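You operate a simulated robot arm through the tools that you are given. There is no shell and no other tool.

Carry out the task below with a simulated robot arm. There is one attempt and no reset: what you move stays moved.

## Task
Lift the basket out of the soak tub, rinse the two shafts in it clean and rack them.
Fine: basket into the sink, tub lid shut, tap off, shafts on the rack's open bed.

The check looks at the end state, three seconds after you hand in, the way a careful person would. Anything else that was tipped, shoved, dropped, spilled or broken makes it a failure. Lids that push on must go on centred and level and be pressed home; caps that screw on are set level and turned clockwise until they are tight.

## Robot
A 6-joint arm with a two-finger gripper, fixed in place. Base frame: the origin is at the foot of the arm, x ahead of it, y to its left, z up; the work surface is at about z = 0.9. Lengths are in m, angles in rad, forces in N, time in s.
Its first joint turns from -2.897 to 2.897 rad. Payload 3.43 kg.
The TCP is the grasp point between the finger pads, 0.02 m short of the fingertips. In the tool frame z runs along the fingers and y along their closing line. Largest opening 0.19 m; the body of the gripper starts 0.248 m behind the TCP.
Orientation is told as [roll, pitch, yaw] about the base's x, y, z axes, in that order, counted from this pose: with the fingers straight down and closing along the base's y, the tool's x points along the base's -x, its y along +y and its z along -z.

## Interface
- The arm moves only by the tool nudge_tool. Its argument "series" is a list of rows, each an object (a shift or turn left out is 0, a gripper value left out holds the last) with "delta_pos": the shift along the tool's x, y, z in units of 300 mm (1.0 is 300 mm), a list of three; "turn": the turn, a rotation vector about the tool's x, y, z in units of 60 degrees (1.0 is 60 degrees), a list of three; "fingers": the finger opening in cm, from 0 to 19. In form: [{"delta_pos": [tx, ty, tz], "turn": [ax, ay, az], "fingers": fingers}, ...]. A call has 1 to 20 rows; each row is the pose to reach, as a shift and turn from the pose commanded when the call began, along the tool's axes at that moment. A call with a number of a shift or a turn outside -1 to 1 is refused whole. Each row takes 0.2 s and may step no farther than 0.05 m and 0.15 rad from the row before; otherwise, or with a gripper value out of range, the whole call is refused. Where a pose cannot be reached the arm comes as near as it can. A force on the tool above 50 N (or 10 N above the force at the start of the call, whichever is more), or a blocked arm, ends the call early, and 0.2 s more pass. Each finger travels about 0.153 m/s and halts on what it meets, pressing with about 40 N; the grip force reading is that of the motor and also rises with nothing between the fingers. The clock runs only during rows and for 0.2 s after the last one: add rows that repeat a pose to give the fingers time. It gives the time, the measured TCP pose, the force on the tool (base axes), the opening and the grip force at its end, in the units of the frame above (readings bear some noise), with the torque about the TCP (base axes, N m) and any sound that the robot's microphone picked up.
- Cameras (640 x 400 px; columns grow to the right, rows downward): "scene" is fixed at [0.0518, -0.4997, 1.5273]; the picture's right is [0.29, -0.96, 0.00], its down [-0.38, -0.11, -0.92] and it looks along [0.88, 0.26, -0.40] (base axes); focal length 252 px, centre (320, 200). "wrist" rides on the gripper at [0.07, -0.008, -0.288] in the tool frame; the picture's right is [0.12, 0.99, 0.00], its down [-0.96, 0.12, -0.25] and it looks along [-0.25, 0.03, 0.97] (tool axes); focal length 261 px, centre (320, 200). There is no depth. A picture from a camera that has moved, and an enlarged one, comes with that camera's place and axes in the base frame and with its lens.
- get_image(camera): a new picture of that camera. The clock stands still meanwhile.
- lift_body(by): slides the trunk up (or, below 0, down) by that many m; the arm rides with it, the base frame stays. It gives what a move gives, with no picture.
- inspect(camera, box): a new picture of the part [left, top, right, bottom] of that camera's present view, enlarged. The clock stands still meanwhile.
- hand_in(): hands the job in; it is judged then, once.

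Nothing tells you positions but the pictures and the camera data. Unless the task says otherwise, let go and move clear before handing in.

The tools are called as a command line: name --argument value ..., lists and objects as JSON in quotes. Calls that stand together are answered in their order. nudge_tool: Moves the arm, as the interface text tells. Its arguments: {"type":"object","properties":{"series":{"type":"array"}},"required":["series"]} The other tools are called the same way: lift_body (by) slides the trunk up or down; get_image (camera) takes a picture; inspect (camera, box) takes an enlarged picture of a part of a camera's view; hand_in () hands the job in.

At the start:

```text
time: 0.0
eef_pos: [0.6049, -0.1376, 1.4366]
ee_rot: [0.001, -0.002, -0.002]
contact_force: [0.5, -0.1, 0.0]
torque: [0.01, -0.02, -0.03]
grip_width: 0.1899
gripper_force: 0.1
trunk travel left (down, up): [-0.35, 0.09]
```

scene: 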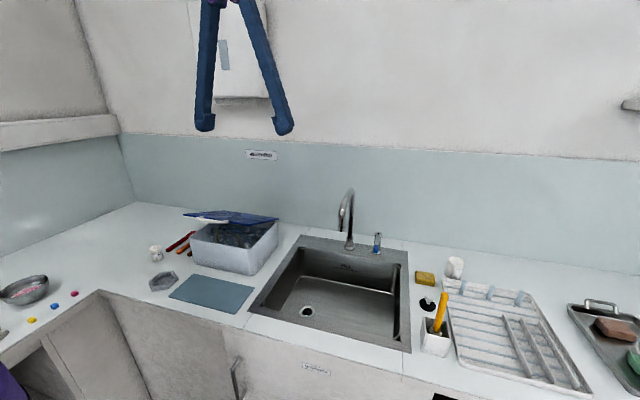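
wrist: 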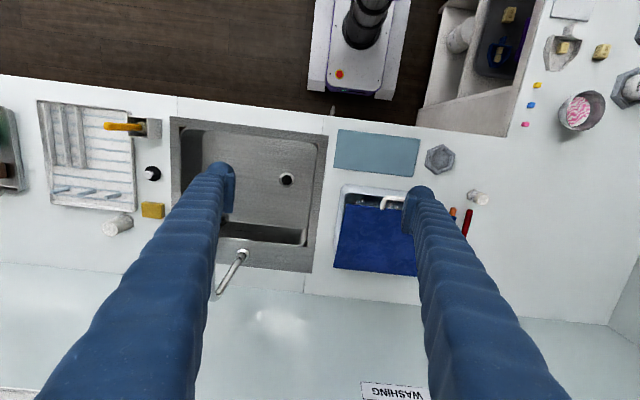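

I see a counter with a soak tub (lid ajar, left of the sink), the sink with a tap, and a rack on the right. I'll enlarge the pictures first before moving.

inspect --camera "scene" --box '[140, 180, 300, 320]'

inspect --camera "scene" --box '[240, 170, 420, 360]'

inspect --camera "scene" --box '[400, 240, 600, 400]'

inspect --camera "wrist" --box '[310, 100, 510, 300]'

inspect --camera "wrist" --box '[0, 80, 200, 260]'

inspect --camera "wrist" --box '[150, 100, 340, 310]'

```text
2.86 times, centred on (220, 250) of scene
camera zoom: at [0.0518, -0.4997, 1.5273], right [0.29, -0.96, 0.0], down [-0.38, -0.11, -0.92], along [0.88, 0.26, -0.4], focal length 719 px, centre (606, 57)
```

zoom: 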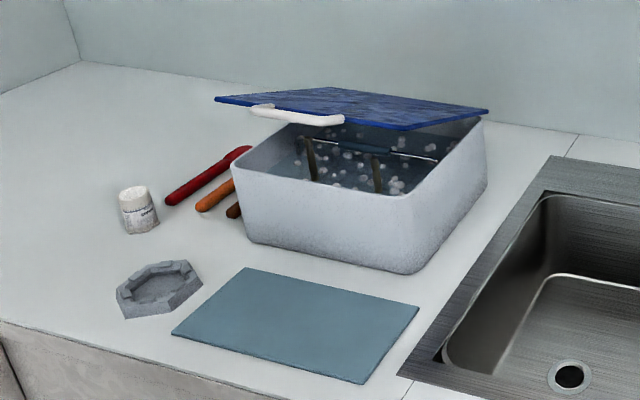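

```text
2.11 times, centred on (330, 265) of scene
camera zoom: at [0.0518, -0.4997, 1.5273], right [0.29, -0.96, 0.0], down [-0.38, -0.11, -0.92], along [0.88, 0.26, -0.4], focal length 530 px, centre (299, 63)
```

zoom: 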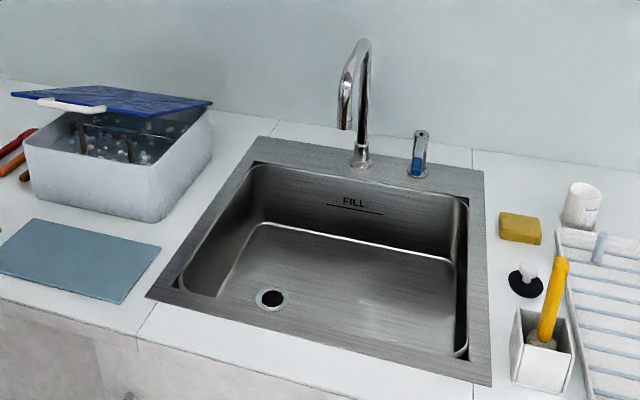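

```text
2.50 times, centred on (500, 320) of scene
camera zoom: at [0.0518, -0.4997, 1.5273], right [0.29, -0.96, 0.0], down [-0.38, -0.11, -0.92], along [0.88, 0.26, -0.4], focal length 629 px, centre (-130, -100)
```

zoom: 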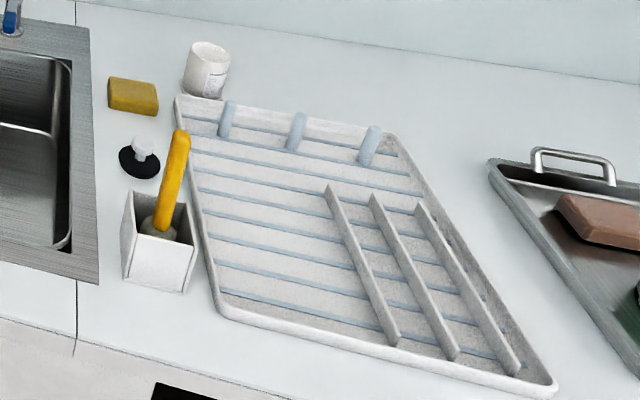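

```text
2.00 times, centred on (410, 200) of wrist
camera zoom: at [0.536, -0.1476, 1.7237], right [-0.12, 0.99, 0.0], down [0.96, 0.12, 0.25], along [0.25, 0.03, -0.97], focal length 521 px, centre (140, 200)
```

zoom: 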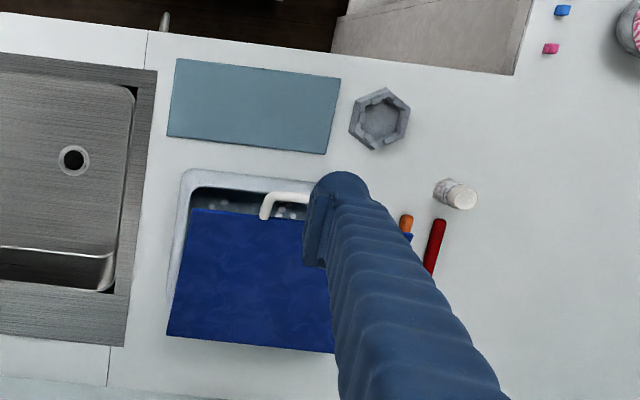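

```text
2.22 times, centred on (100, 170) of wrist
camera zoom: at [0.536, -0.1476, 1.7237], right [-0.12, 0.99, 0.0], down [0.96, 0.12, 0.25], along [0.25, 0.03, -0.97], focal length 579 px, centre (809, 267)
```

zoom: 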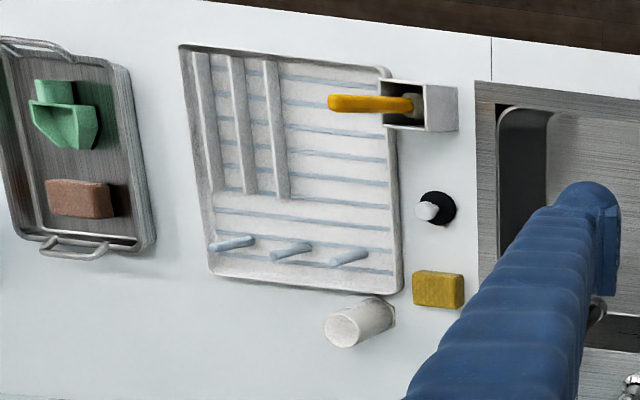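

```text
1.90 times, centred on (245, 205) of wrist
camera zoom: at [0.536, -0.1476, 1.7237], right [-0.12, 0.99, 0.0], down [0.96, 0.12, 0.25], along [0.25, 0.03, -0.97], focal length 496 px, centre (463, 190)
```

zoom: 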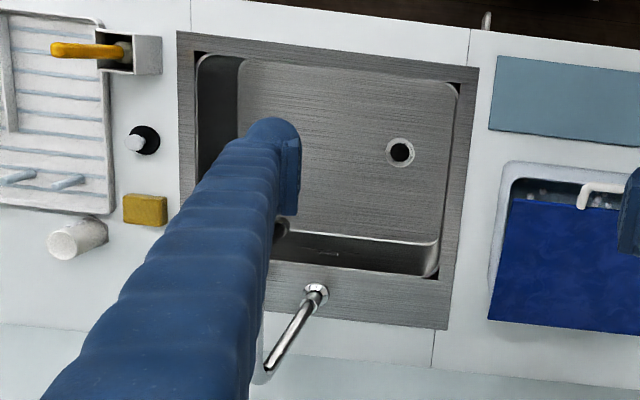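

nudge_tool --series '[{"delta_pos": [0, 0.11, 0.1], "turn": [0, -0.083, 0]}, {"delta_pos": [0, 0.22, 0.2], "turn": [0, -0.167, 0]}, {"delta_pos": [0, 0.33, 0.3], "turn": [0, -0.25, 0]}, {"delta_pos": [0, 0.44, 0.4], "turn": [0, -0.333, 0]}, {"delta_pos": [0, 0.55, 0.5], "turn": [0, -0.417, 0]}, {"delta_pos": [0, 0.66, 0.6], "turn": [0, -0.5, 0]}]'

get_image --camera "wrist"

get_image --camera "scene"

```text
time: 1.4
eef_pos: [0.6034, 0.0589, 1.2475]
ee_rot: [-0.003, -0.505, 0.002]
contact_force: [0.6, 0.1, 0.1]
torque: [0.01, 0.11, -0.03]
grip_width: 0.1899
gripper_force: 0.0
trunk travel left (down, up): [-0.35, 0.09]
```

```text
taken
camera wrist: at [0.403, 0.0498, 1.4636], right [-0.1, 0.99, -0.06], down [0.72, 0.12, 0.68], along [0.68, 0.03, -0.73], focal length 261 px, centre (320, 200)
```

wrist: 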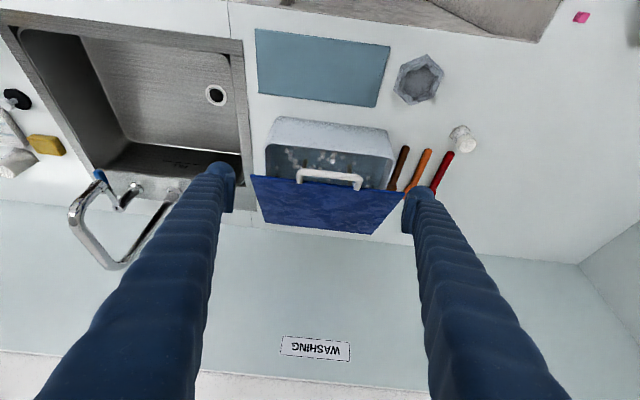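

```text
taken
```

scene: 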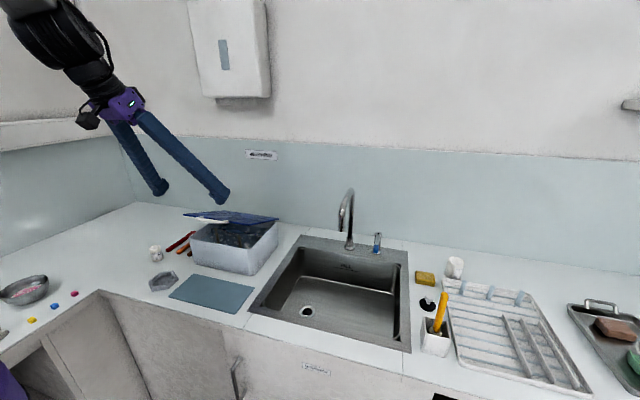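

inspect --camera "wrist" --box '[230, 90, 480, 250]'

inspect --camera "wrist" --box '[40, 140, 240, 290]'

inspect --camera "scene" --box '[180, 200, 290, 280]'

inspect --camera "scene" --box '[320, 180, 400, 270]'

```text
2.50 times, centred on (355, 170) of wrist
camera zoom: at [0.403, 0.0498, 1.4636], right [-0.1, 0.99, -0.06], down [0.72, 0.12, 0.68], along [0.68, 0.03, -0.73], focal length 652 px, centre (232, 275)
```

zoom: 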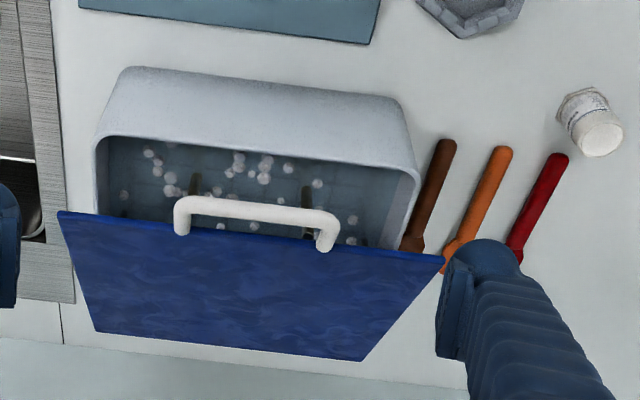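

```text
2.67 times, centred on (140, 215) of wrist
camera zoom: at [0.403, 0.0498, 1.4636], right [-0.1, 0.99, -0.06], down [0.72, 0.12, 0.68], along [0.68, 0.03, -0.73], focal length 695 px, centre (800, 160)
```

zoom: 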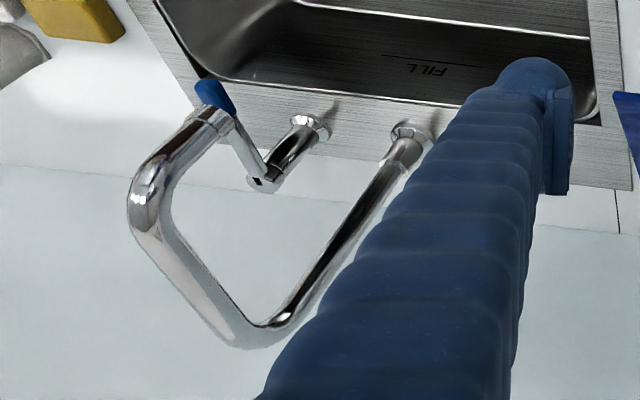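

```text
5.00 times, centred on (235, 240) of scene
camera zoom: at [0.0518, -0.4997, 1.5273], right [0.29, -0.96, 0.0], down [-0.38, -0.11, -0.92], along [0.88, 0.26, -0.4], focal length 1258 px, centre (745, 0)
```

zoom: 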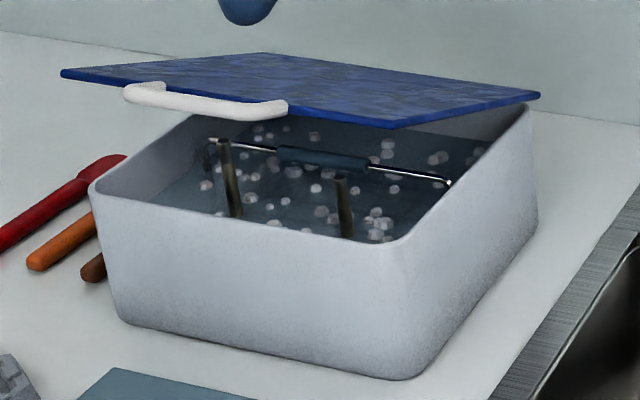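

```text
4.44 times, centred on (360, 225) of scene
camera zoom: at [0.0518, -0.4997, 1.5273], right [0.29, -0.96, 0.0], down [-0.38, -0.11, -0.92], along [0.88, 0.26, -0.4], focal length 1118 px, centre (142, 89)
```

zoom: 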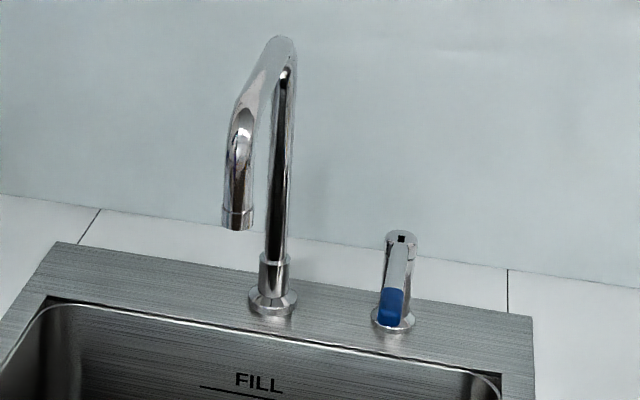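

inspect --camera "scene" --box '[180, 205, 240, 245]'

inspect --camera "wrist" --box '[280, 150, 380, 210]'

```text
10.00 times, centred on (210, 225) of scene
camera zoom: at [0.0518, -0.4997, 1.5273], right [0.29, -0.96, 0.0], down [-0.38, -0.11, -0.92], along [0.88, 0.26, -0.4], focal length 2517 px, centre (1420, -50)
```

zoom: 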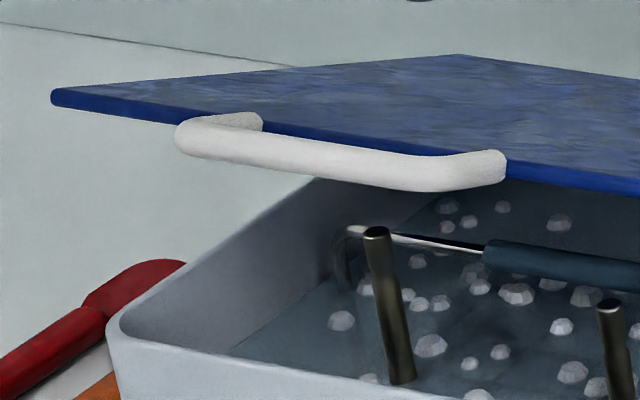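

```text
6.40 times, centred on (330, 180) of wrist
camera zoom: at [0.403, 0.0498, 1.4636], right [-0.1, 0.99, -0.06], down [0.72, 0.12, 0.68], along [0.68, 0.03, -0.73], focal length 1668 px, centre (256, 328)
```

zoom: 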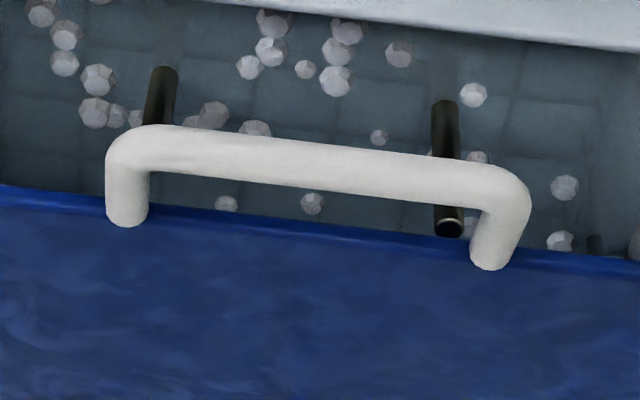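

nudge_tool --series '[{"delta_pos": [0.045, 0.01, 0.036], "turn": [0, -0.11, 0]}, {"delta_pos": [0.09, 0.02, 0.073], "turn": [0, -0.22, 0]}, {"delta_pos": [0.135, 0.03, 0.109], "turn": [0, -0.33, 0]}, {"delta_pos": [0.18, 0.04, 0.145], "turn": [0, -0.44, 0]}, {"delta_pos": [0.225, 0.045, 0.182], "turn": [0, -0.55, 0]}, {"delta_pos": [0.269, 0.05, 0.218], "turn": [0, -0.664, 0]}]'

get_image --camera "wrist"

get_image --camera "scene"

```text
time: 2.8
eef_pos: [0.79, 0.0767, 1.2409]
ee_rot: [-0.217, -1.111, 0.19]
contact_force: [1.9, 5.8, 0.1]
torque: [-0.64, 0.08, -1.16]
grip_width: 0.1902
gripper_force: 0.0
out of reach, approached as far as the arm can: row 1, 2, 3, 4, 5, 6
trunk travel left (down, up): [-0.35, 0.09]
```

```text
taken
camera wrist: at [0.5012, 0.0748, 1.3025], right [-0.05, 0.98, -0.2], down [0.2, 0.21, 0.96], along [0.98, 0.01, -0.2], focal length 261 px, centre (320, 200)
```

wrist: 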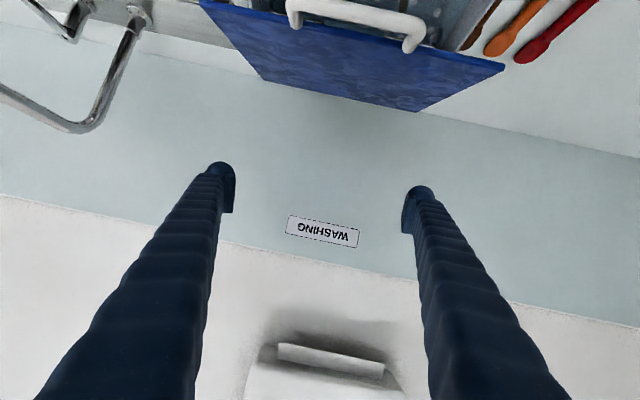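

```text
taken
```

scene: 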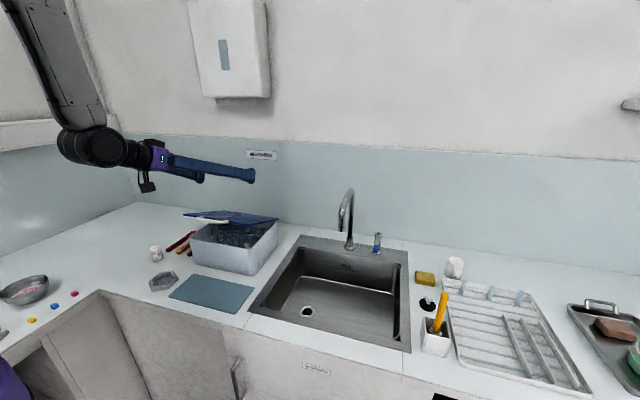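

nudge_tool --series '[{"delta_pos": [-0.058, -0.008, 0.001], "turn": [0, 0.11, 0]}, {"delta_pos": [-0.116, -0.017, 0.002], "turn": [0, 0.22, 0]}, {"delta_pos": [-0.174, -0.025, 0.003], "turn": [0, 0.33, 0]}, {"delta_pos": [-0.231, -0.033, 0.004], "turn": [0, 0.44, 0]}, {"delta_pos": [-0.289, -0.042, 0.004], "turn": [0, 0.55, 0]}, {"delta_pos": [-0.347, -0.05, 0.005], "turn": [0, 0.664, 0]}, {"delta_pos": [-0.347, -0.05, 0.005], "turn": [0, 0.664, 0]}]'

```text
time: 4.6
eef_pos: [0.8736, -0.01, 1.3808]
ee_rot: [-0.421, -0.488, 0.235]
contact_force: [0.8, -0.5, 0.2]
torque: [-0.01, 0.08, -0.09]
grip_width: 0.1901
gripper_force: 0.1
out of reach, approached as far as the arm can: row 4, 5
trunk travel left (down, up): [-0.35, 0.09]
stopped in row 7: the arm was blocked; the commanded pose is now the measured one
```

get_image --camera "scene"

get_image --camera "wrist"

```text
taken
```

scene: 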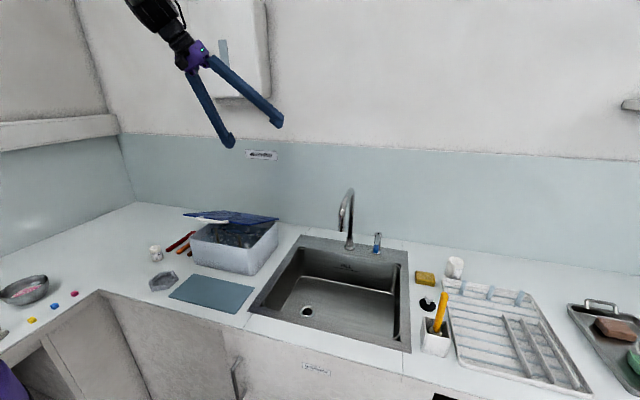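

```text
taken
camera wrist: at [0.6672, 0.0519, 1.5828], right [-0.13, 0.9, -0.42], down [0.7, 0.38, 0.61], along [0.71, -0.21, -0.68], focal length 261 px, centre (320, 200)
```

wrist: 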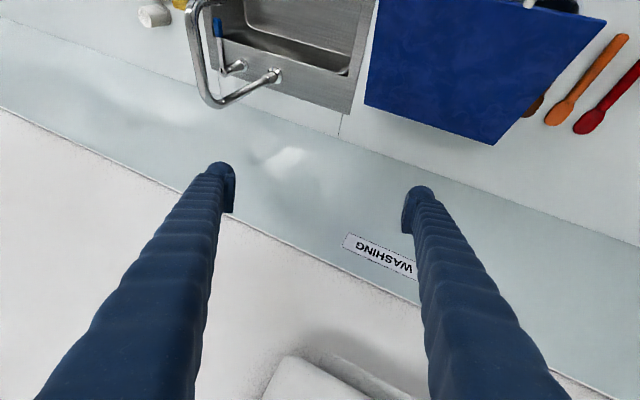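

nudge_tool --series '[{"delta_pos": [0.11, 0.054, -0.04], "turn": [-0.042, 0.004, 0.028]}, {"delta_pos": [0.219, 0.109, -0.081], "turn": [-0.084, 0.009, 0.056]}, {"delta_pos": [0.329, 0.163, -0.121], "turn": [-0.127, 0.013, 0.084]}, {"delta_pos": [0.439, 0.217, -0.161], "turn": [-0.169, 0.017, 0.112]}, {"delta_pos": [0.549, 0.271, -0.201], "turn": [-0.211, 0.022, 0.14]}, {"delta_pos": [0.658, 0.326, -0.242], "turn": [-0.253, 0.026, 0.169]}, {"delta_pos": [0.768, 0.38, -0.282], "turn": [-0.2956, 0.0306, 0.1967]}]'

```text
time: 6.2
eef_pos: [0.6256, 0.0746, 1.3013]
ee_rot: [0.002, -0.5, -0.001]
contact_force: [-0.4, -0.1, 0.8]
torque: [0.0, -0.07, -0.02]
grip_width: 0.1896
gripper_force: 0.0
trunk travel left (down, up): [-0.35, 0.09]
```

nudge_tool --series '[{"delta_pos": [0.062, 0, 0.119], "fingers": 15}, {"delta_pos": [0.124, 0, 0.238]}, {"delta_pos": [0.185, 0, 0.358]}, {"delta_pos": [0.247, 0, 0.477]}, {"delta_pos": [0.309, 0, 0.596]}]'

get_image --camera "wrist"

inspect --camera "scene" --box '[160, 180, 300, 280]'

```text
time: 7.6
eef_pos: [0.5876, -0.0046, 1.0881]
ee_rot: [-0.113, -0.424, -0.193]
contact_force: [0.5, -0.1, -0.8]
torque: [-0.01, -0.03, 0.03]
grip_width: 0.1499
gripper_force: 0.0
trunk travel left (down, up): [-0.35, 0.09]
stopped in row 5: the arm was blocked; the commanded pose is now the measured one
```

```text
taken
camera wrist: at [0.4146, 0.0523, 1.3206], right [0.13, 0.98, -0.15], down [0.8, -0.01, 0.61], along [0.59, -0.2, -0.78], focal length 261 px, centre (320, 200)
```

wrist: 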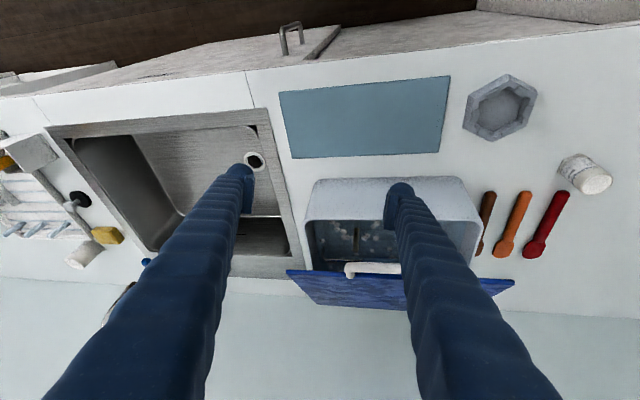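

```text
4.00 times, centred on (230, 230) of scene
camera zoom: at [0.0518, -0.4997, 1.5273], right [0.29, -0.96, 0.0], down [-0.38, -0.11, -0.92], along [0.88, 0.26, -0.4], focal length 1007 px, centre (680, 80)
```

zoom: 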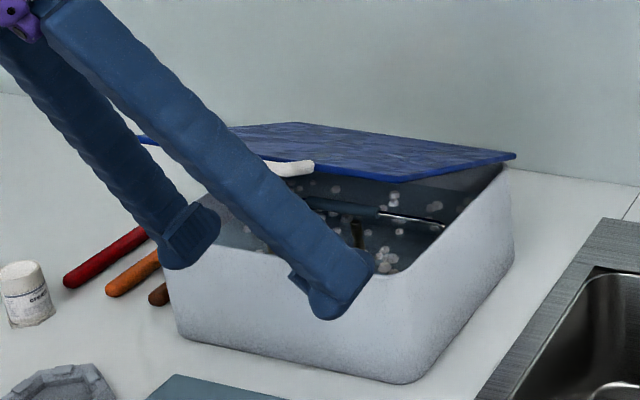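

nudge_tool --series '[{"delta_pos": [-0.072, -0.091, -0.1], "turn": [0, 0, 0]}, {"delta_pos": [-0.144, -0.182, -0.201], "turn": [0.001, 0.05, 0.06]}, {"delta_pos": [-0.216, -0.272, -0.302], "turn": [0.003, 0.11, 0.13]}, {"delta_pos": [-0.289, -0.363, -0.402], "turn": [0.005, 0.17, 0.21]}, {"delta_pos": [-0.361, -0.454, -0.503], "turn": [0.007, 0.235, 0.29]}, {"delta_pos": [-0.433, -0.545, -0.603], "turn": [0.01, 0.3, 0.37]}, {"delta_pos": [-0.505, -0.635, -0.704], "turn": [0.012, 0.365, 0.45]}, {"delta_pos": [-0.577, -0.726, -0.804], "turn": [0.0137, 0.4233, 0.52], "fingers": 19}]'

```text
time: 9.4
eef_pos: [0.6023, -0.2008, 1.3996]
ee_rot: [-0.003, 0.005, -0.771]
contact_force: [1.4, -0.6, -0.2]
torque: [0.09, 0.06, 0.01]
grip_width: 0.19
gripper_force: 0.1
trunk travel left (down, up): [-0.35, 0.09]
```

nudge_tool --series '[{"delta_pos": [0.013, 0.052, 0], "turn": [-0.124, 0, 0]}, {"delta_pos": [0.027, 0.104, 0], "turn": [-0.248, 0, 0]}, {"delta_pos": [0.04, 0.156, 0], "turn": [-0.372, 0, 0]}, {"delta_pos": [0.053, 0.208, 0], "turn": [-0.496, 0, 0]}, {"delta_pos": [0.067, 0.26, 0], "turn": [-0.62, 0, 0]}]'

nudge_tool --series '[{"delta_pos": [0, 0, 0], "turn": [-0.124, 0, 0]}, {"delta_pos": [0, 0, 0], "turn": [-0.248, 0, 0]}, {"delta_pos": [0, 0, 0], "turn": [-0.372, 0, 0]}, {"delta_pos": [0, 0, 0], "turn": [-0.496, 0, 0]}, {"delta_pos": [0, 0, 0], "turn": [-0.621, 0, 0]}]'

get_image --camera "scene"

get_image --camera "wrist"

```text
time: 10.6
eef_pos: [0.6427, -0.1311, 1.3998]
ee_rot: [0.649, 0.001, -0.769]
contact_force: [0.2, 0.1, -1.1]
torque: [0.01, 0.01, -0.03]
grip_width: 0.1901
gripper_force: 0.2
trunk travel left (down, up): [-0.35, 0.09]
```

```text
time: 11.8
eef_pos: [0.6439, -0.1299, 1.3996]
ee_rot: [1.3, 0.005, -0.77]
contact_force: [0.8, 0.4, 0.7]
torque: [0.02, -0.02, 0.07]
grip_width: 0.19
gripper_force: 0.0
trunk travel left (down, up): [-0.35, 0.09]
```

```text
taken
```

scene: 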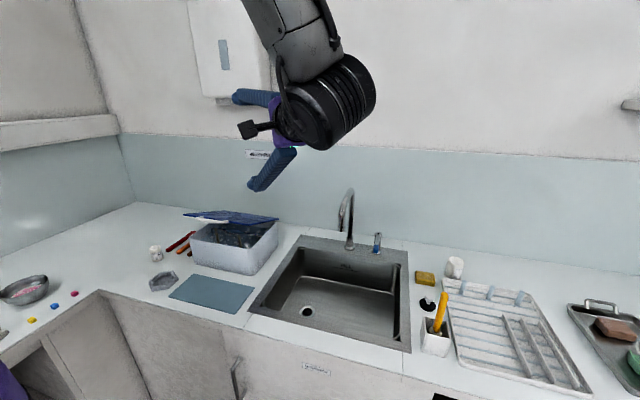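

```text
taken
camera wrist: at [0.3981, -0.2832, 1.468], right [0.1, 0.27, 0.96], down [0.55, -0.82, 0.17], along [0.83, 0.5, -0.23], focal length 261 px, centre (320, 200)
```

wrist: 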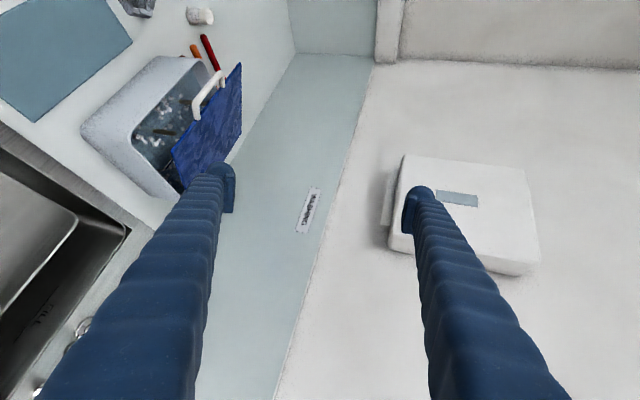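

nudge_tool --series '[{"delta_pos": [0.012, -0.122, 0.043]}, {"delta_pos": [0.024, -0.243, 0.086]}, {"delta_pos": [0.037, -0.365, 0.128]}, {"delta_pos": [0.049, -0.486, 0.171]}, {"delta_pos": [0.061, -0.608, 0.214]}]'

inspect --camera "scene" --box '[170, 180, 330, 290]'

get_image --camera "wrist"

```text
time: 13.0
eef_pos: [0.6373, -0.107, 1.2054]
ee_rot: [1.296, 0.003, -0.769]
contact_force: [0.1, 0.6, 0.7]
torque: [0.0, 0.0, 0.03]
grip_width: 0.19
gripper_force: 0.1
trunk travel left (down, up): [-0.35, 0.09]
```

```text
3.64 times, centred on (250, 235) of scene
camera zoom: at [0.0518, -0.4997, 1.5273], right [0.29, -0.96, 0.0], down [-0.38, -0.11, -0.92], along [0.88, 0.26, -0.4], focal length 915 px, centre (574, 73)
```

zoom: 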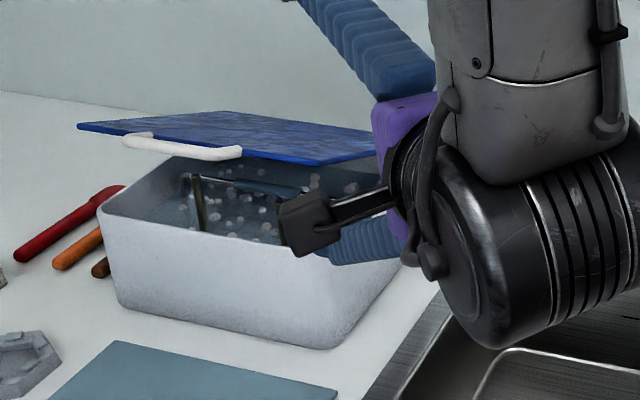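

```text
taken
camera wrist: at [0.3933, -0.2598, 1.2741], right [0.1, 0.27, 0.96], down [0.55, -0.82, 0.18], along [0.83, 0.51, -0.23], focal length 261 px, centre (320, 200)
```

wrist: 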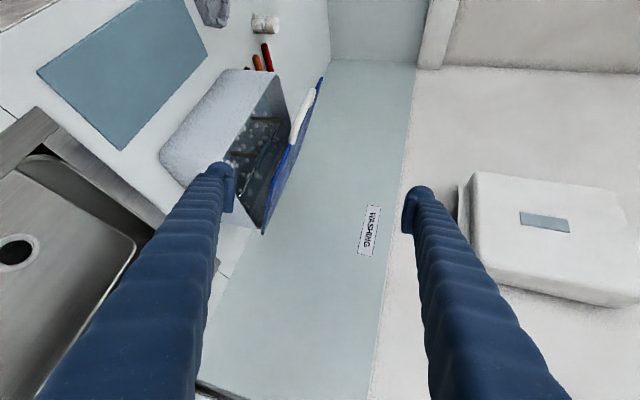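

inspect --camera "wrist" --box '[150, 60, 350, 250]'

```text
2.11 times, centred on (250, 155) of wrist
camera zoom: at [0.3933, -0.2598, 1.2741], right [0.1, 0.27, 0.96], down [0.55, -0.82, 0.18], along [0.83, 0.51, -0.23], focal length 549 px, centre (467, 295)
```

zoom: 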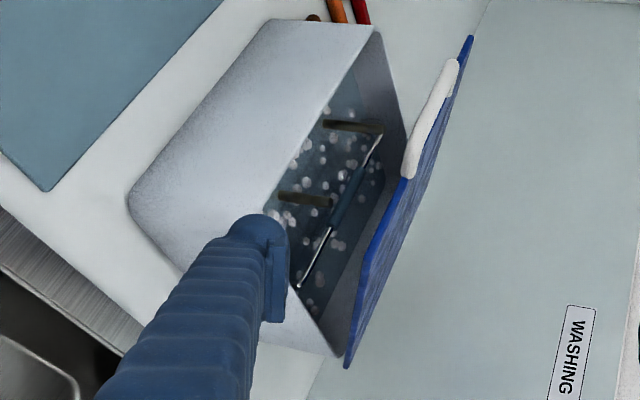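

inspect --camera "wrist" --box '[220, 120, 320, 240]'

inspect --camera "wrist" --box '[240, 60, 340, 150]'

```text
3.33 times, centred on (270, 180) of wrist
camera zoom: at [0.3933, -0.2598, 1.2741], right [0.1, 0.27, 0.96], down [0.55, -0.82, 0.18], along [0.83, 0.51, -0.23], focal length 869 px, centre (487, 267)
```

zoom: 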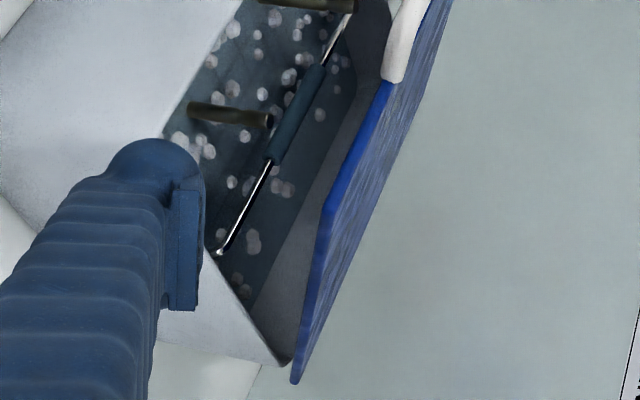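

```text
4.44 times, centred on (290, 105) of wrist
camera zoom: at [0.3933, -0.2598, 1.2741], right [0.1, 0.27, 0.96], down [0.55, -0.82, 0.18], along [0.83, 0.51, -0.23], focal length 1158 px, centre (453, 622)
```

zoom: 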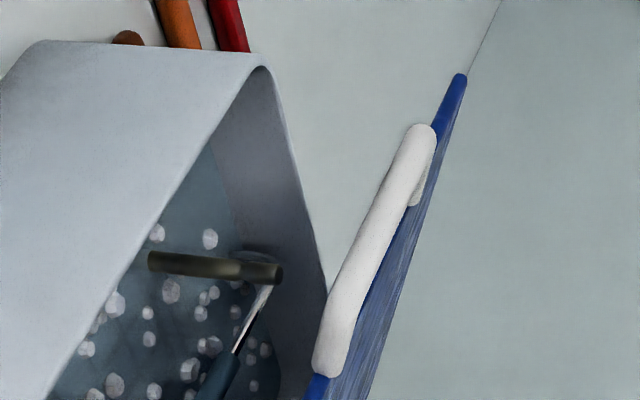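

nudge_tool --series '[{"delta_pos": [-0.002, 0.002, 0.126]}, {"delta_pos": [-0.005, 0.004, 0.252]}, {"delta_pos": [-0.007, 0.005, 0.378]}, {"delta_pos": [-0.009, 0.007, 0.504]}]'

get_image --camera "wrist"

inspect --camera "scene" --box '[170, 180, 330, 290]'

```text
time: 14.0
eef_pos: [0.7426, -0.0023, 1.1676]
ee_rot: [1.298, 0.003, -0.77]
contact_force: [0.7, 0.8, 0.4]
torque: [0.0, 0.0, 0.01]
grip_width: 0.1902
gripper_force: 0.0
trunk travel left (down, up): [-0.35, 0.09]
```

```text
taken
camera wrist: at [0.4984, -0.1557, 1.2364], right [0.1, 0.27, 0.96], down [0.55, -0.82, 0.18], along [0.83, 0.5, -0.23], focal length 261 px, centre (320, 200)
```

wrist: 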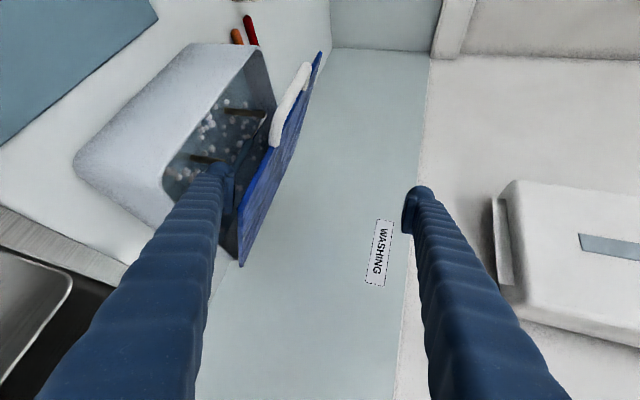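

```text
3.64 times, centred on (250, 235) of scene
camera zoom: at [0.0518, -0.4997, 1.5273], right [0.29, -0.96, 0.0], down [-0.38, -0.11, -0.92], along [0.88, 0.26, -0.4], focal length 915 px, centre (574, 73)
```

zoom: 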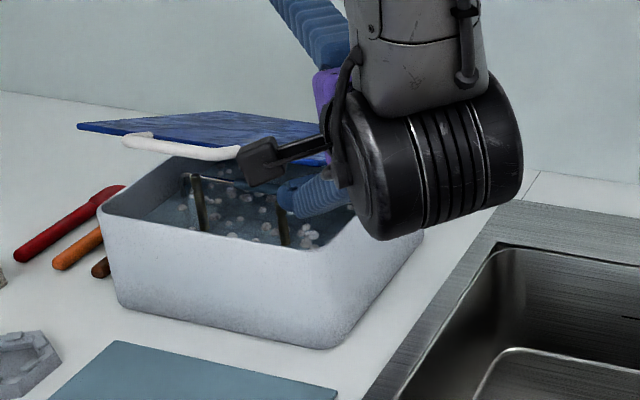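

nudge_tool --series '[{"delta_pos": [-0.024, 0.106, -0.005]}, {"delta_pos": [-0.069, 0.225, 0.007]}, {"delta_pos": [-0.141, 0.348, 0.046]}, {"delta_pos": [-0.141, 0.348, 0.046]}]'

inspect --camera "scene" --box '[170, 150, 330, 290]'

get_image --camera "wrist"

```text
time: 15.0
eef_pos: [0.8021, -0.0034, 1.2658]
ee_rot: [1.297, 0.001, -0.77]
contact_force: [0.8, -0.1, -0.6]
torque: [0.01, 0.02, -0.02]
grip_width: 0.1901
gripper_force: 0.1
trunk travel left (down, up): [-0.35, 0.09]
```

```text
2.86 times, centred on (250, 220) of scene
camera zoom: at [0.0518, -0.4997, 1.5273], right [0.29, -0.96, 0.0], down [-0.38, -0.11, -0.92], along [0.88, 0.26, -0.4], focal length 719 px, centre (520, 143)
```

zoom: 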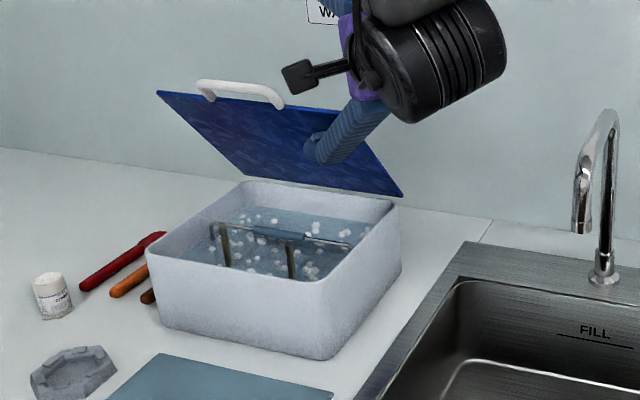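

```text
taken
camera wrist: at [0.5571, -0.1564, 1.3339], right [0.1, 0.27, 0.96], down [0.55, -0.82, 0.18], along [0.83, 0.5, -0.23], focal length 261 px, centre (320, 200)
```

wrist: 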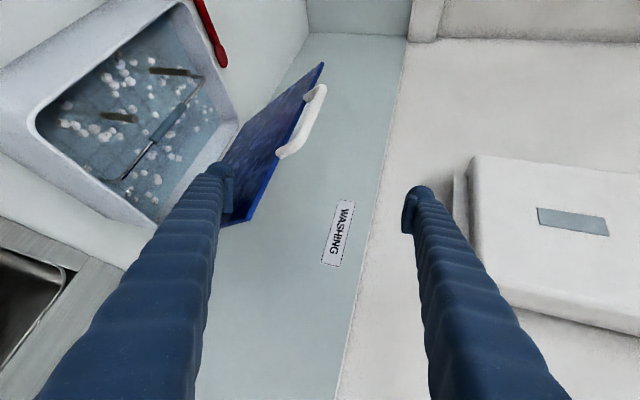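

nudge_tool --series '[{"delta_pos": [-0.088, 0.1, 0.062]}, {"delta_pos": [-0.191, 0.169, 0.146]}, {"delta_pos": [-0.191, 0.169, 0.146]}]'

inspect --camera "scene" --box '[170, 130, 330, 290]'

get_image --camera "wrist"

```text
time: 15.8
eef_pos: [0.8815, -0.0046, 1.3026]
ee_rot: [1.298, 0.002, -0.77]
contact_force: [0.2, -0.3, 0.1]
torque: [0.0, -0.01, -0.03]
grip_width: 0.19
gripper_force: 0.0
trunk travel left (down, up): [-0.35, 0.09]
```

```text
2.50 times, centred on (250, 210) of scene
camera zoom: at [0.0518, -0.4997, 1.5273], right [0.29, -0.96, 0.0], down [-0.38, -0.11, -0.92], along [0.88, 0.26, -0.4], focal length 629 px, centre (495, 175)
```

zoom: 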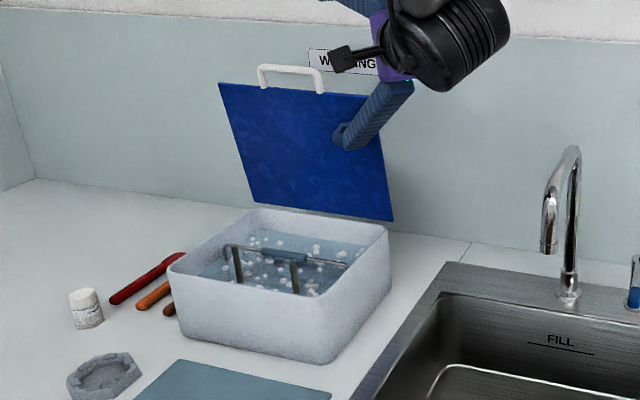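

```text
taken
camera wrist: at [0.6365, -0.1573, 1.3718], right [0.1, 0.27, 0.96], down [0.55, -0.82, 0.18], along [0.83, 0.5, -0.23], focal length 261 px, centre (320, 200)
```

wrist: 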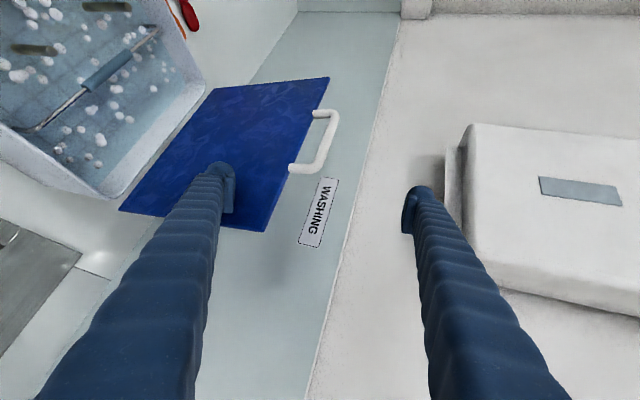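

nudge_tool --series '[{"delta_pos": [-0.035, 0.014, 0.031]}, {"delta_pos": [-0.069, 0.028, 0.062]}, {"delta_pos": [-0.09, 0.031, 0.08]}, {"delta_pos": [-0.09, 0.031, 0.08]}]'

nudge_tool --series '[{"delta_pos": [0.02, 0.02, -0.06]}, {"delta_pos": [0.05, 0.04, -0.15]}, {"delta_pos": [0.1, 0.06, -0.3]}, {"delta_pos": [0.15, 0.08, -0.44]}]'

get_image --camera "scene"

get_image --camera "wrist"

```text
time: 16.5
eef_pos: [0.8993, -0.0002, 1.2997]
ee_rot: [1.29, 0.014, -0.764]
contact_force: [-31.4, -2.5, 2.5]
torque: [0.12, 3.13, -0.95]
grip_width: 0.19
gripper_force: 0.0
trunk travel left (down, up): [-0.35, 0.09]
stopped in row 3: the force on the tool passed its limit at 60 N (the readings are from after the stop); the commanded pose is now the measured one
```

```text
time: 17.5
eef_pos: [0.7899, -0.058, 1.361]
ee_rot: [1.292, 0.012, -0.767]
contact_force: [0.2, -0.5, -0.3]
torque: [0.0, 0.0, 0.01]
grip_width: 0.19
gripper_force: 0.1
trunk travel left (down, up): [-0.35, 0.09]
```

```text
taken
```

scene: 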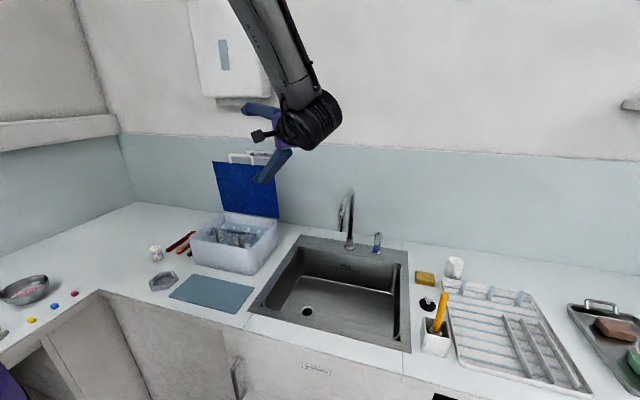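

```text
taken
camera wrist: at [0.5462, -0.2123, 1.4323], right [0.11, 0.27, 0.96], down [0.55, -0.82, 0.17], along [0.83, 0.51, -0.24], focal length 261 px, centre (320, 200)
```

wrist: 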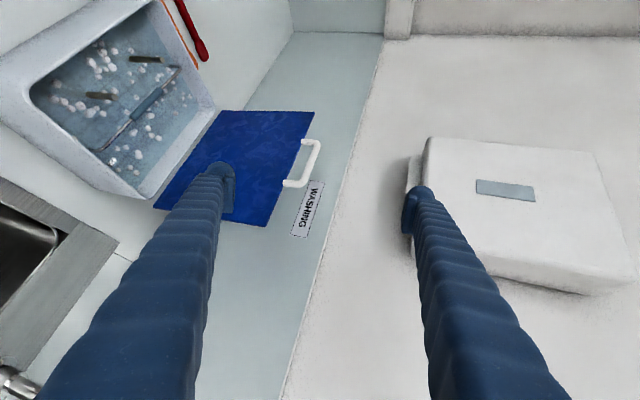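

nudge_tool --series '[{"delta_pos": [0.051, 0.053, -0.03], "turn": [0.124, 0, 0]}, {"delta_pos": [0.102, 0.107, -0.059], "turn": [0.248, 0, 0]}, {"delta_pos": [0.154, 0.16, -0.089], "turn": [0.372, 0, 0]}, {"delta_pos": [0.205, 0.214, -0.118], "turn": [0.496, 0, 0]}, {"delta_pos": [0.256, 0.267, -0.148], "turn": [0.62, 0, 0]}]'

nudge_tool --series '[{"turn": [0.124, 0, 0]}, {"turn": [0.248, 0, 0]}, {"turn": [0.372, 0, 0]}, {"turn": [0.496, 0, 0]}, {"turn": [0.615, 0, 0]}]'

```text
time: 18.7
eef_pos: [0.7194, -0.0206, 1.4507]
ee_rot: [0.64, 0.009, -0.767]
contact_force: [-0.5, -0.5, -0.6]
torque: [-0.01, -0.01, -0.02]
grip_width: 0.19
gripper_force: 0.0
trunk travel left (down, up): [-0.35, 0.09]
```

```text
time: 19.9
eef_pos: [0.7239, -0.0212, 1.4491]
ee_rot: [-0.007, 0.012, -0.767]
contact_force: [0.4, -1.1, 0.7]
torque: [-0.03, 0.14, -0.03]
grip_width: 0.1899
gripper_force: 0.0
trunk travel left (down, up): [-0.35, 0.09]
```

nudge_tool --series '[{"delta_pos": [0.04, 0.07, 0.017], "turn": [0, 0, 0.128], "fingers": 9}, {"delta_pos": [0.08, 0.14, 0.033], "turn": [0, 0, 0.256]}, {"delta_pos": [0.12, 0.21, 0.05], "turn": [0, 0, 0.384]}, {"delta_pos": [0.16, 0.281, 0.067], "turn": [0, 0, 0.512]}, {"delta_pos": [0.2, 0.352, 0.083], "turn": [0, 0, 0.64]}, {"delta_pos": [0.24, 0.422, 0.1], "turn": [0.005, 0.01, 0.768]}]'

get_image --camera "wrist"

inspect --camera "scene" --box '[170, 140, 300, 290]'

```text
time: 21.3
eef_pos: [0.7575, 0.1222, 1.4202]
ee_rot: [-0.022, 0.012, -1.572]
contact_force: [0.1, 0.2, 0.2]
torque: [-0.06, 0.0, 0.0]
grip_width: 0.0902
gripper_force: 0.0
trunk travel left (down, up): [-0.35, 0.09]
```

```text
taken
camera wrist: at [0.7555, 0.1876, 1.7081], right [0.99, 0.12, -0.02], down [0.12, -0.97, 0.23], along [0.01, -0.23, -0.97], focal length 261 px, centre (320, 200)
```

wrist: 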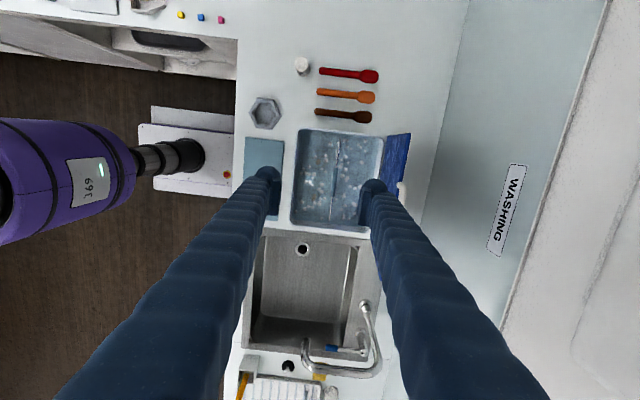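

```text
2.67 times, centred on (235, 215) of scene
camera zoom: at [0.0518, -0.4997, 1.5273], right [0.29, -0.96, 0.0], down [-0.38, -0.11, -0.92], along [0.88, 0.26, -0.4], focal length 671 px, centre (547, 160)
```

zoom: 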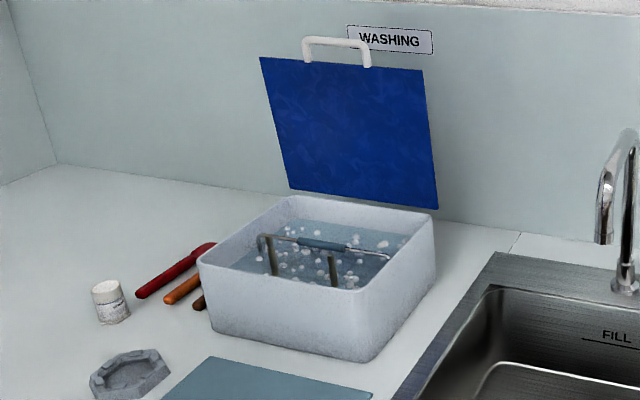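

inspect --camera "wrist" --box '[280, 120, 420, 235]'

inspect --camera "scene" --box '[200, 210, 280, 270]'

inspect --camera "wrist" --box '[240, 230, 400, 400]'

```text
3.48 times, centred on (350, 178) of wrist
camera zoom: at [0.7555, 0.1876, 1.7081], right [0.99, 0.12, -0.02], down [0.12, -0.97, 0.23], along [0.01, -0.23, -0.97], focal length 907 px, centre (216, 278)
```

zoom: 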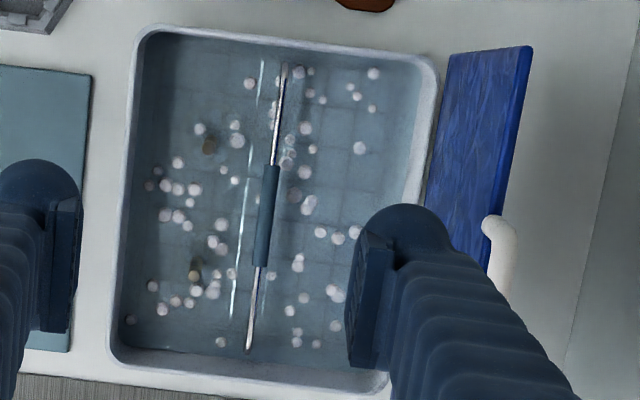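

```text
6.67 times, centred on (240, 240) of scene
camera zoom: at [0.0518, -0.4997, 1.5273], right [0.29, -0.96, 0.0], down [-0.38, -0.11, -0.92], along [0.88, 0.26, -0.4], focal length 1678 px, centre (853, -67)
```

zoom: 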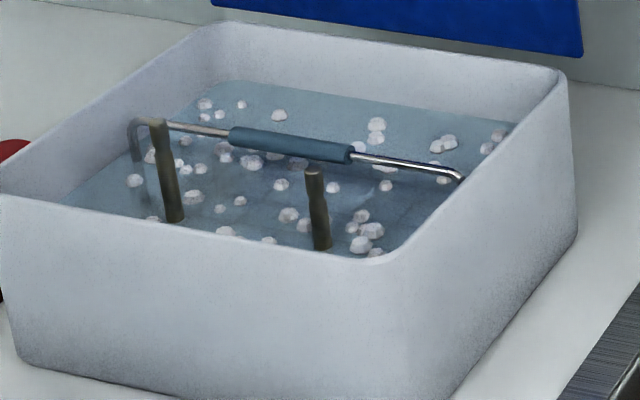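

```text
2.35 times, centred on (320, 315) of wrist
camera zoom: at [0.7555, 0.1876, 1.7081], right [0.99, 0.12, -0.02], down [0.12, -0.97, 0.23], along [0.01, -0.23, -0.97], focal length 613 px, centre (320, -71)
```

zoom: 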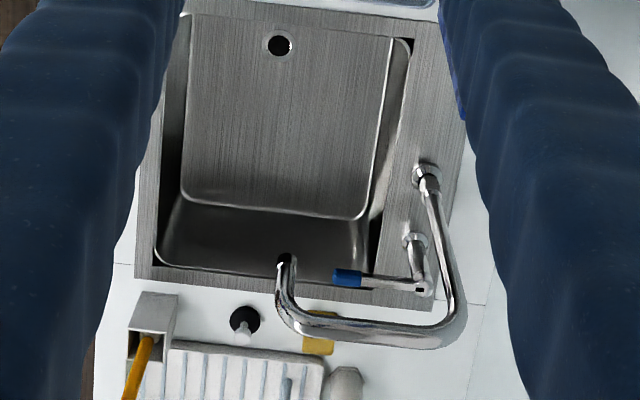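

nudge_tool --series '[{"delta_pos": [-0.021, 0.021, 0.128], "turn": [-0.023, -0.002, 0], "fingers": 5}, {"delta_pos": [-0.043, 0.042, 0.256], "turn": [-0.047, -0.003, 0]}, {"delta_pos": [-0.064, 0.063, 0.384], "turn": [-0.07, -0.005, 0]}, {"delta_pos": [-0.086, 0.085, 0.513], "turn": [-0.094, -0.007, 0]}, {"delta_pos": [-0.107, 0.106, 0.641], "turn": [-0.117, -0.008, 0]}, {"delta_pos": [-0.129, 0.127, 0.769], "turn": [-0.141, -0.01, 0]}, {"delta_pos": [-0.15, 0.148, 0.897], "turn": [-0.164, -0.0115, 0]}]'

get_image --camera "wrist"

inspect --camera "scene" --box '[170, 140, 300, 290]'

```text
time: 22.9
eef_pos: [0.7987, 0.0792, 1.1483]
ee_rot: [0.153, 0.001, -1.57]
contact_force: [0.4, -0.1, -0.9]
torque: [-0.01, 0.03, -0.01]
grip_width: 0.05
gripper_force: 0.1
trunk travel left (down, up): [-0.35, 0.09]
```

```text
taken
camera wrist: at [0.7461, 0.1477, 1.4311], right [0.98, 0.12, 0.15], down [0.08, -0.96, 0.26], along [0.18, -0.24, -0.95], focal length 261 px, centre (320, 200)
```

wrist: 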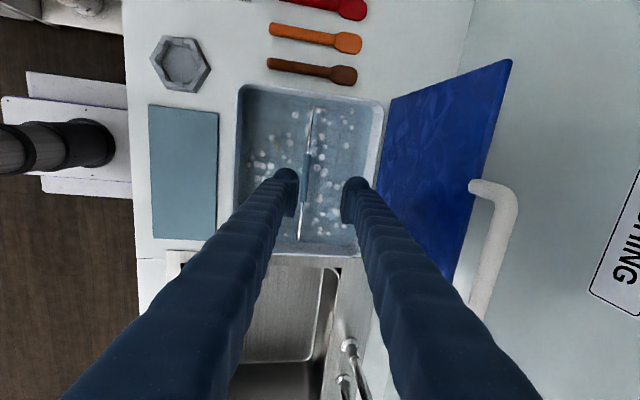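

```text
2.67 times, centred on (235, 215) of scene
camera zoom: at [0.0518, -0.4997, 1.5273], right [0.29, -0.96, 0.0], down [-0.38, -0.11, -0.92], along [0.88, 0.26, -0.4], focal length 671 px, centre (547, 160)
```

zoom: 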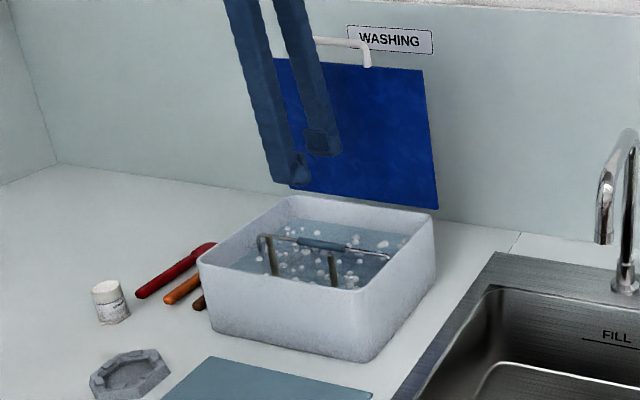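

nudge_tool --series '[{"delta_pos": [-0.001, -0.02, 0.118]}, {"delta_pos": [-0.002, -0.04, 0.237]}, {"delta_pos": [-0.003, -0.059, 0.355]}, {"delta_pos": [-0.003, -0.079, 0.473]}]'

get_image --camera "wrist"

inspect --camera "scene" --box '[190, 190, 290, 280]'

```text
time: 23.9
eef_pos: [0.7959, 0.0803, 1.0057]
ee_rot: [0.154, 0.002, -1.571]
contact_force: [0.1, -0.4, -0.2]
torque: [0.0, 0.04, 0.0]
grip_width: 0.0501
gripper_force: 0.1
trunk travel left (down, up): [-0.35, 0.09]
```

```text
taken
camera wrist: at [0.7449, 0.1483, 1.2879], right [0.98, 0.12, 0.15], down [0.08, -0.96, 0.26], along [0.18, -0.24, -0.95], focal length 261 px, centre (320, 200)
```

wrist: 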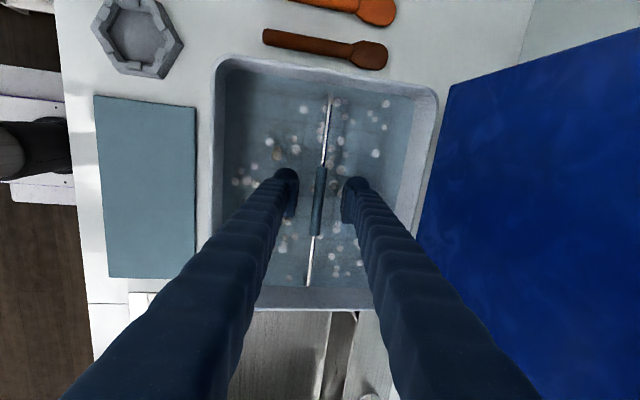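

```text
4.44 times, centred on (240, 235) of scene
camera zoom: at [0.0518, -0.4997, 1.5273], right [0.29, -0.96, 0.0], down [-0.38, -0.11, -0.92], along [0.88, 0.26, -0.4], focal length 1118 px, centre (676, 44)
```

zoom: 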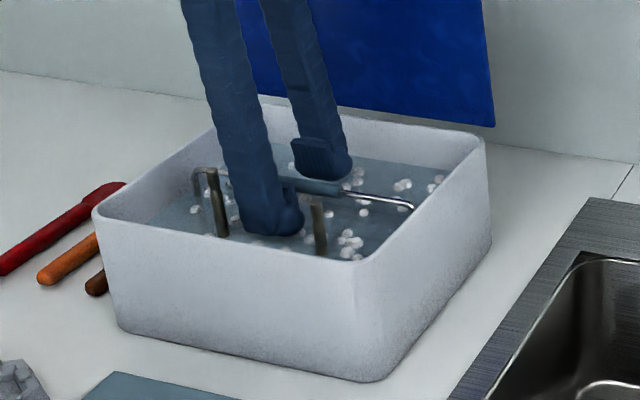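

nudge_tool --series '[{"fingers": 0}, {"fingers": 0}, {"fingers": 0}]'

```text
time: 24.7
eef_pos: [0.7968, 0.0787, 1.0068]
ee_rot: [0.153, 0.001, -1.57]
contact_force: [-1.9, 0.3, 3.5]
torque: [0.02, 0.09, 0.1]
grip_width: 0.009
gripper_force: 39.6
trunk travel left (down, up): [-0.35, 0.09]
```

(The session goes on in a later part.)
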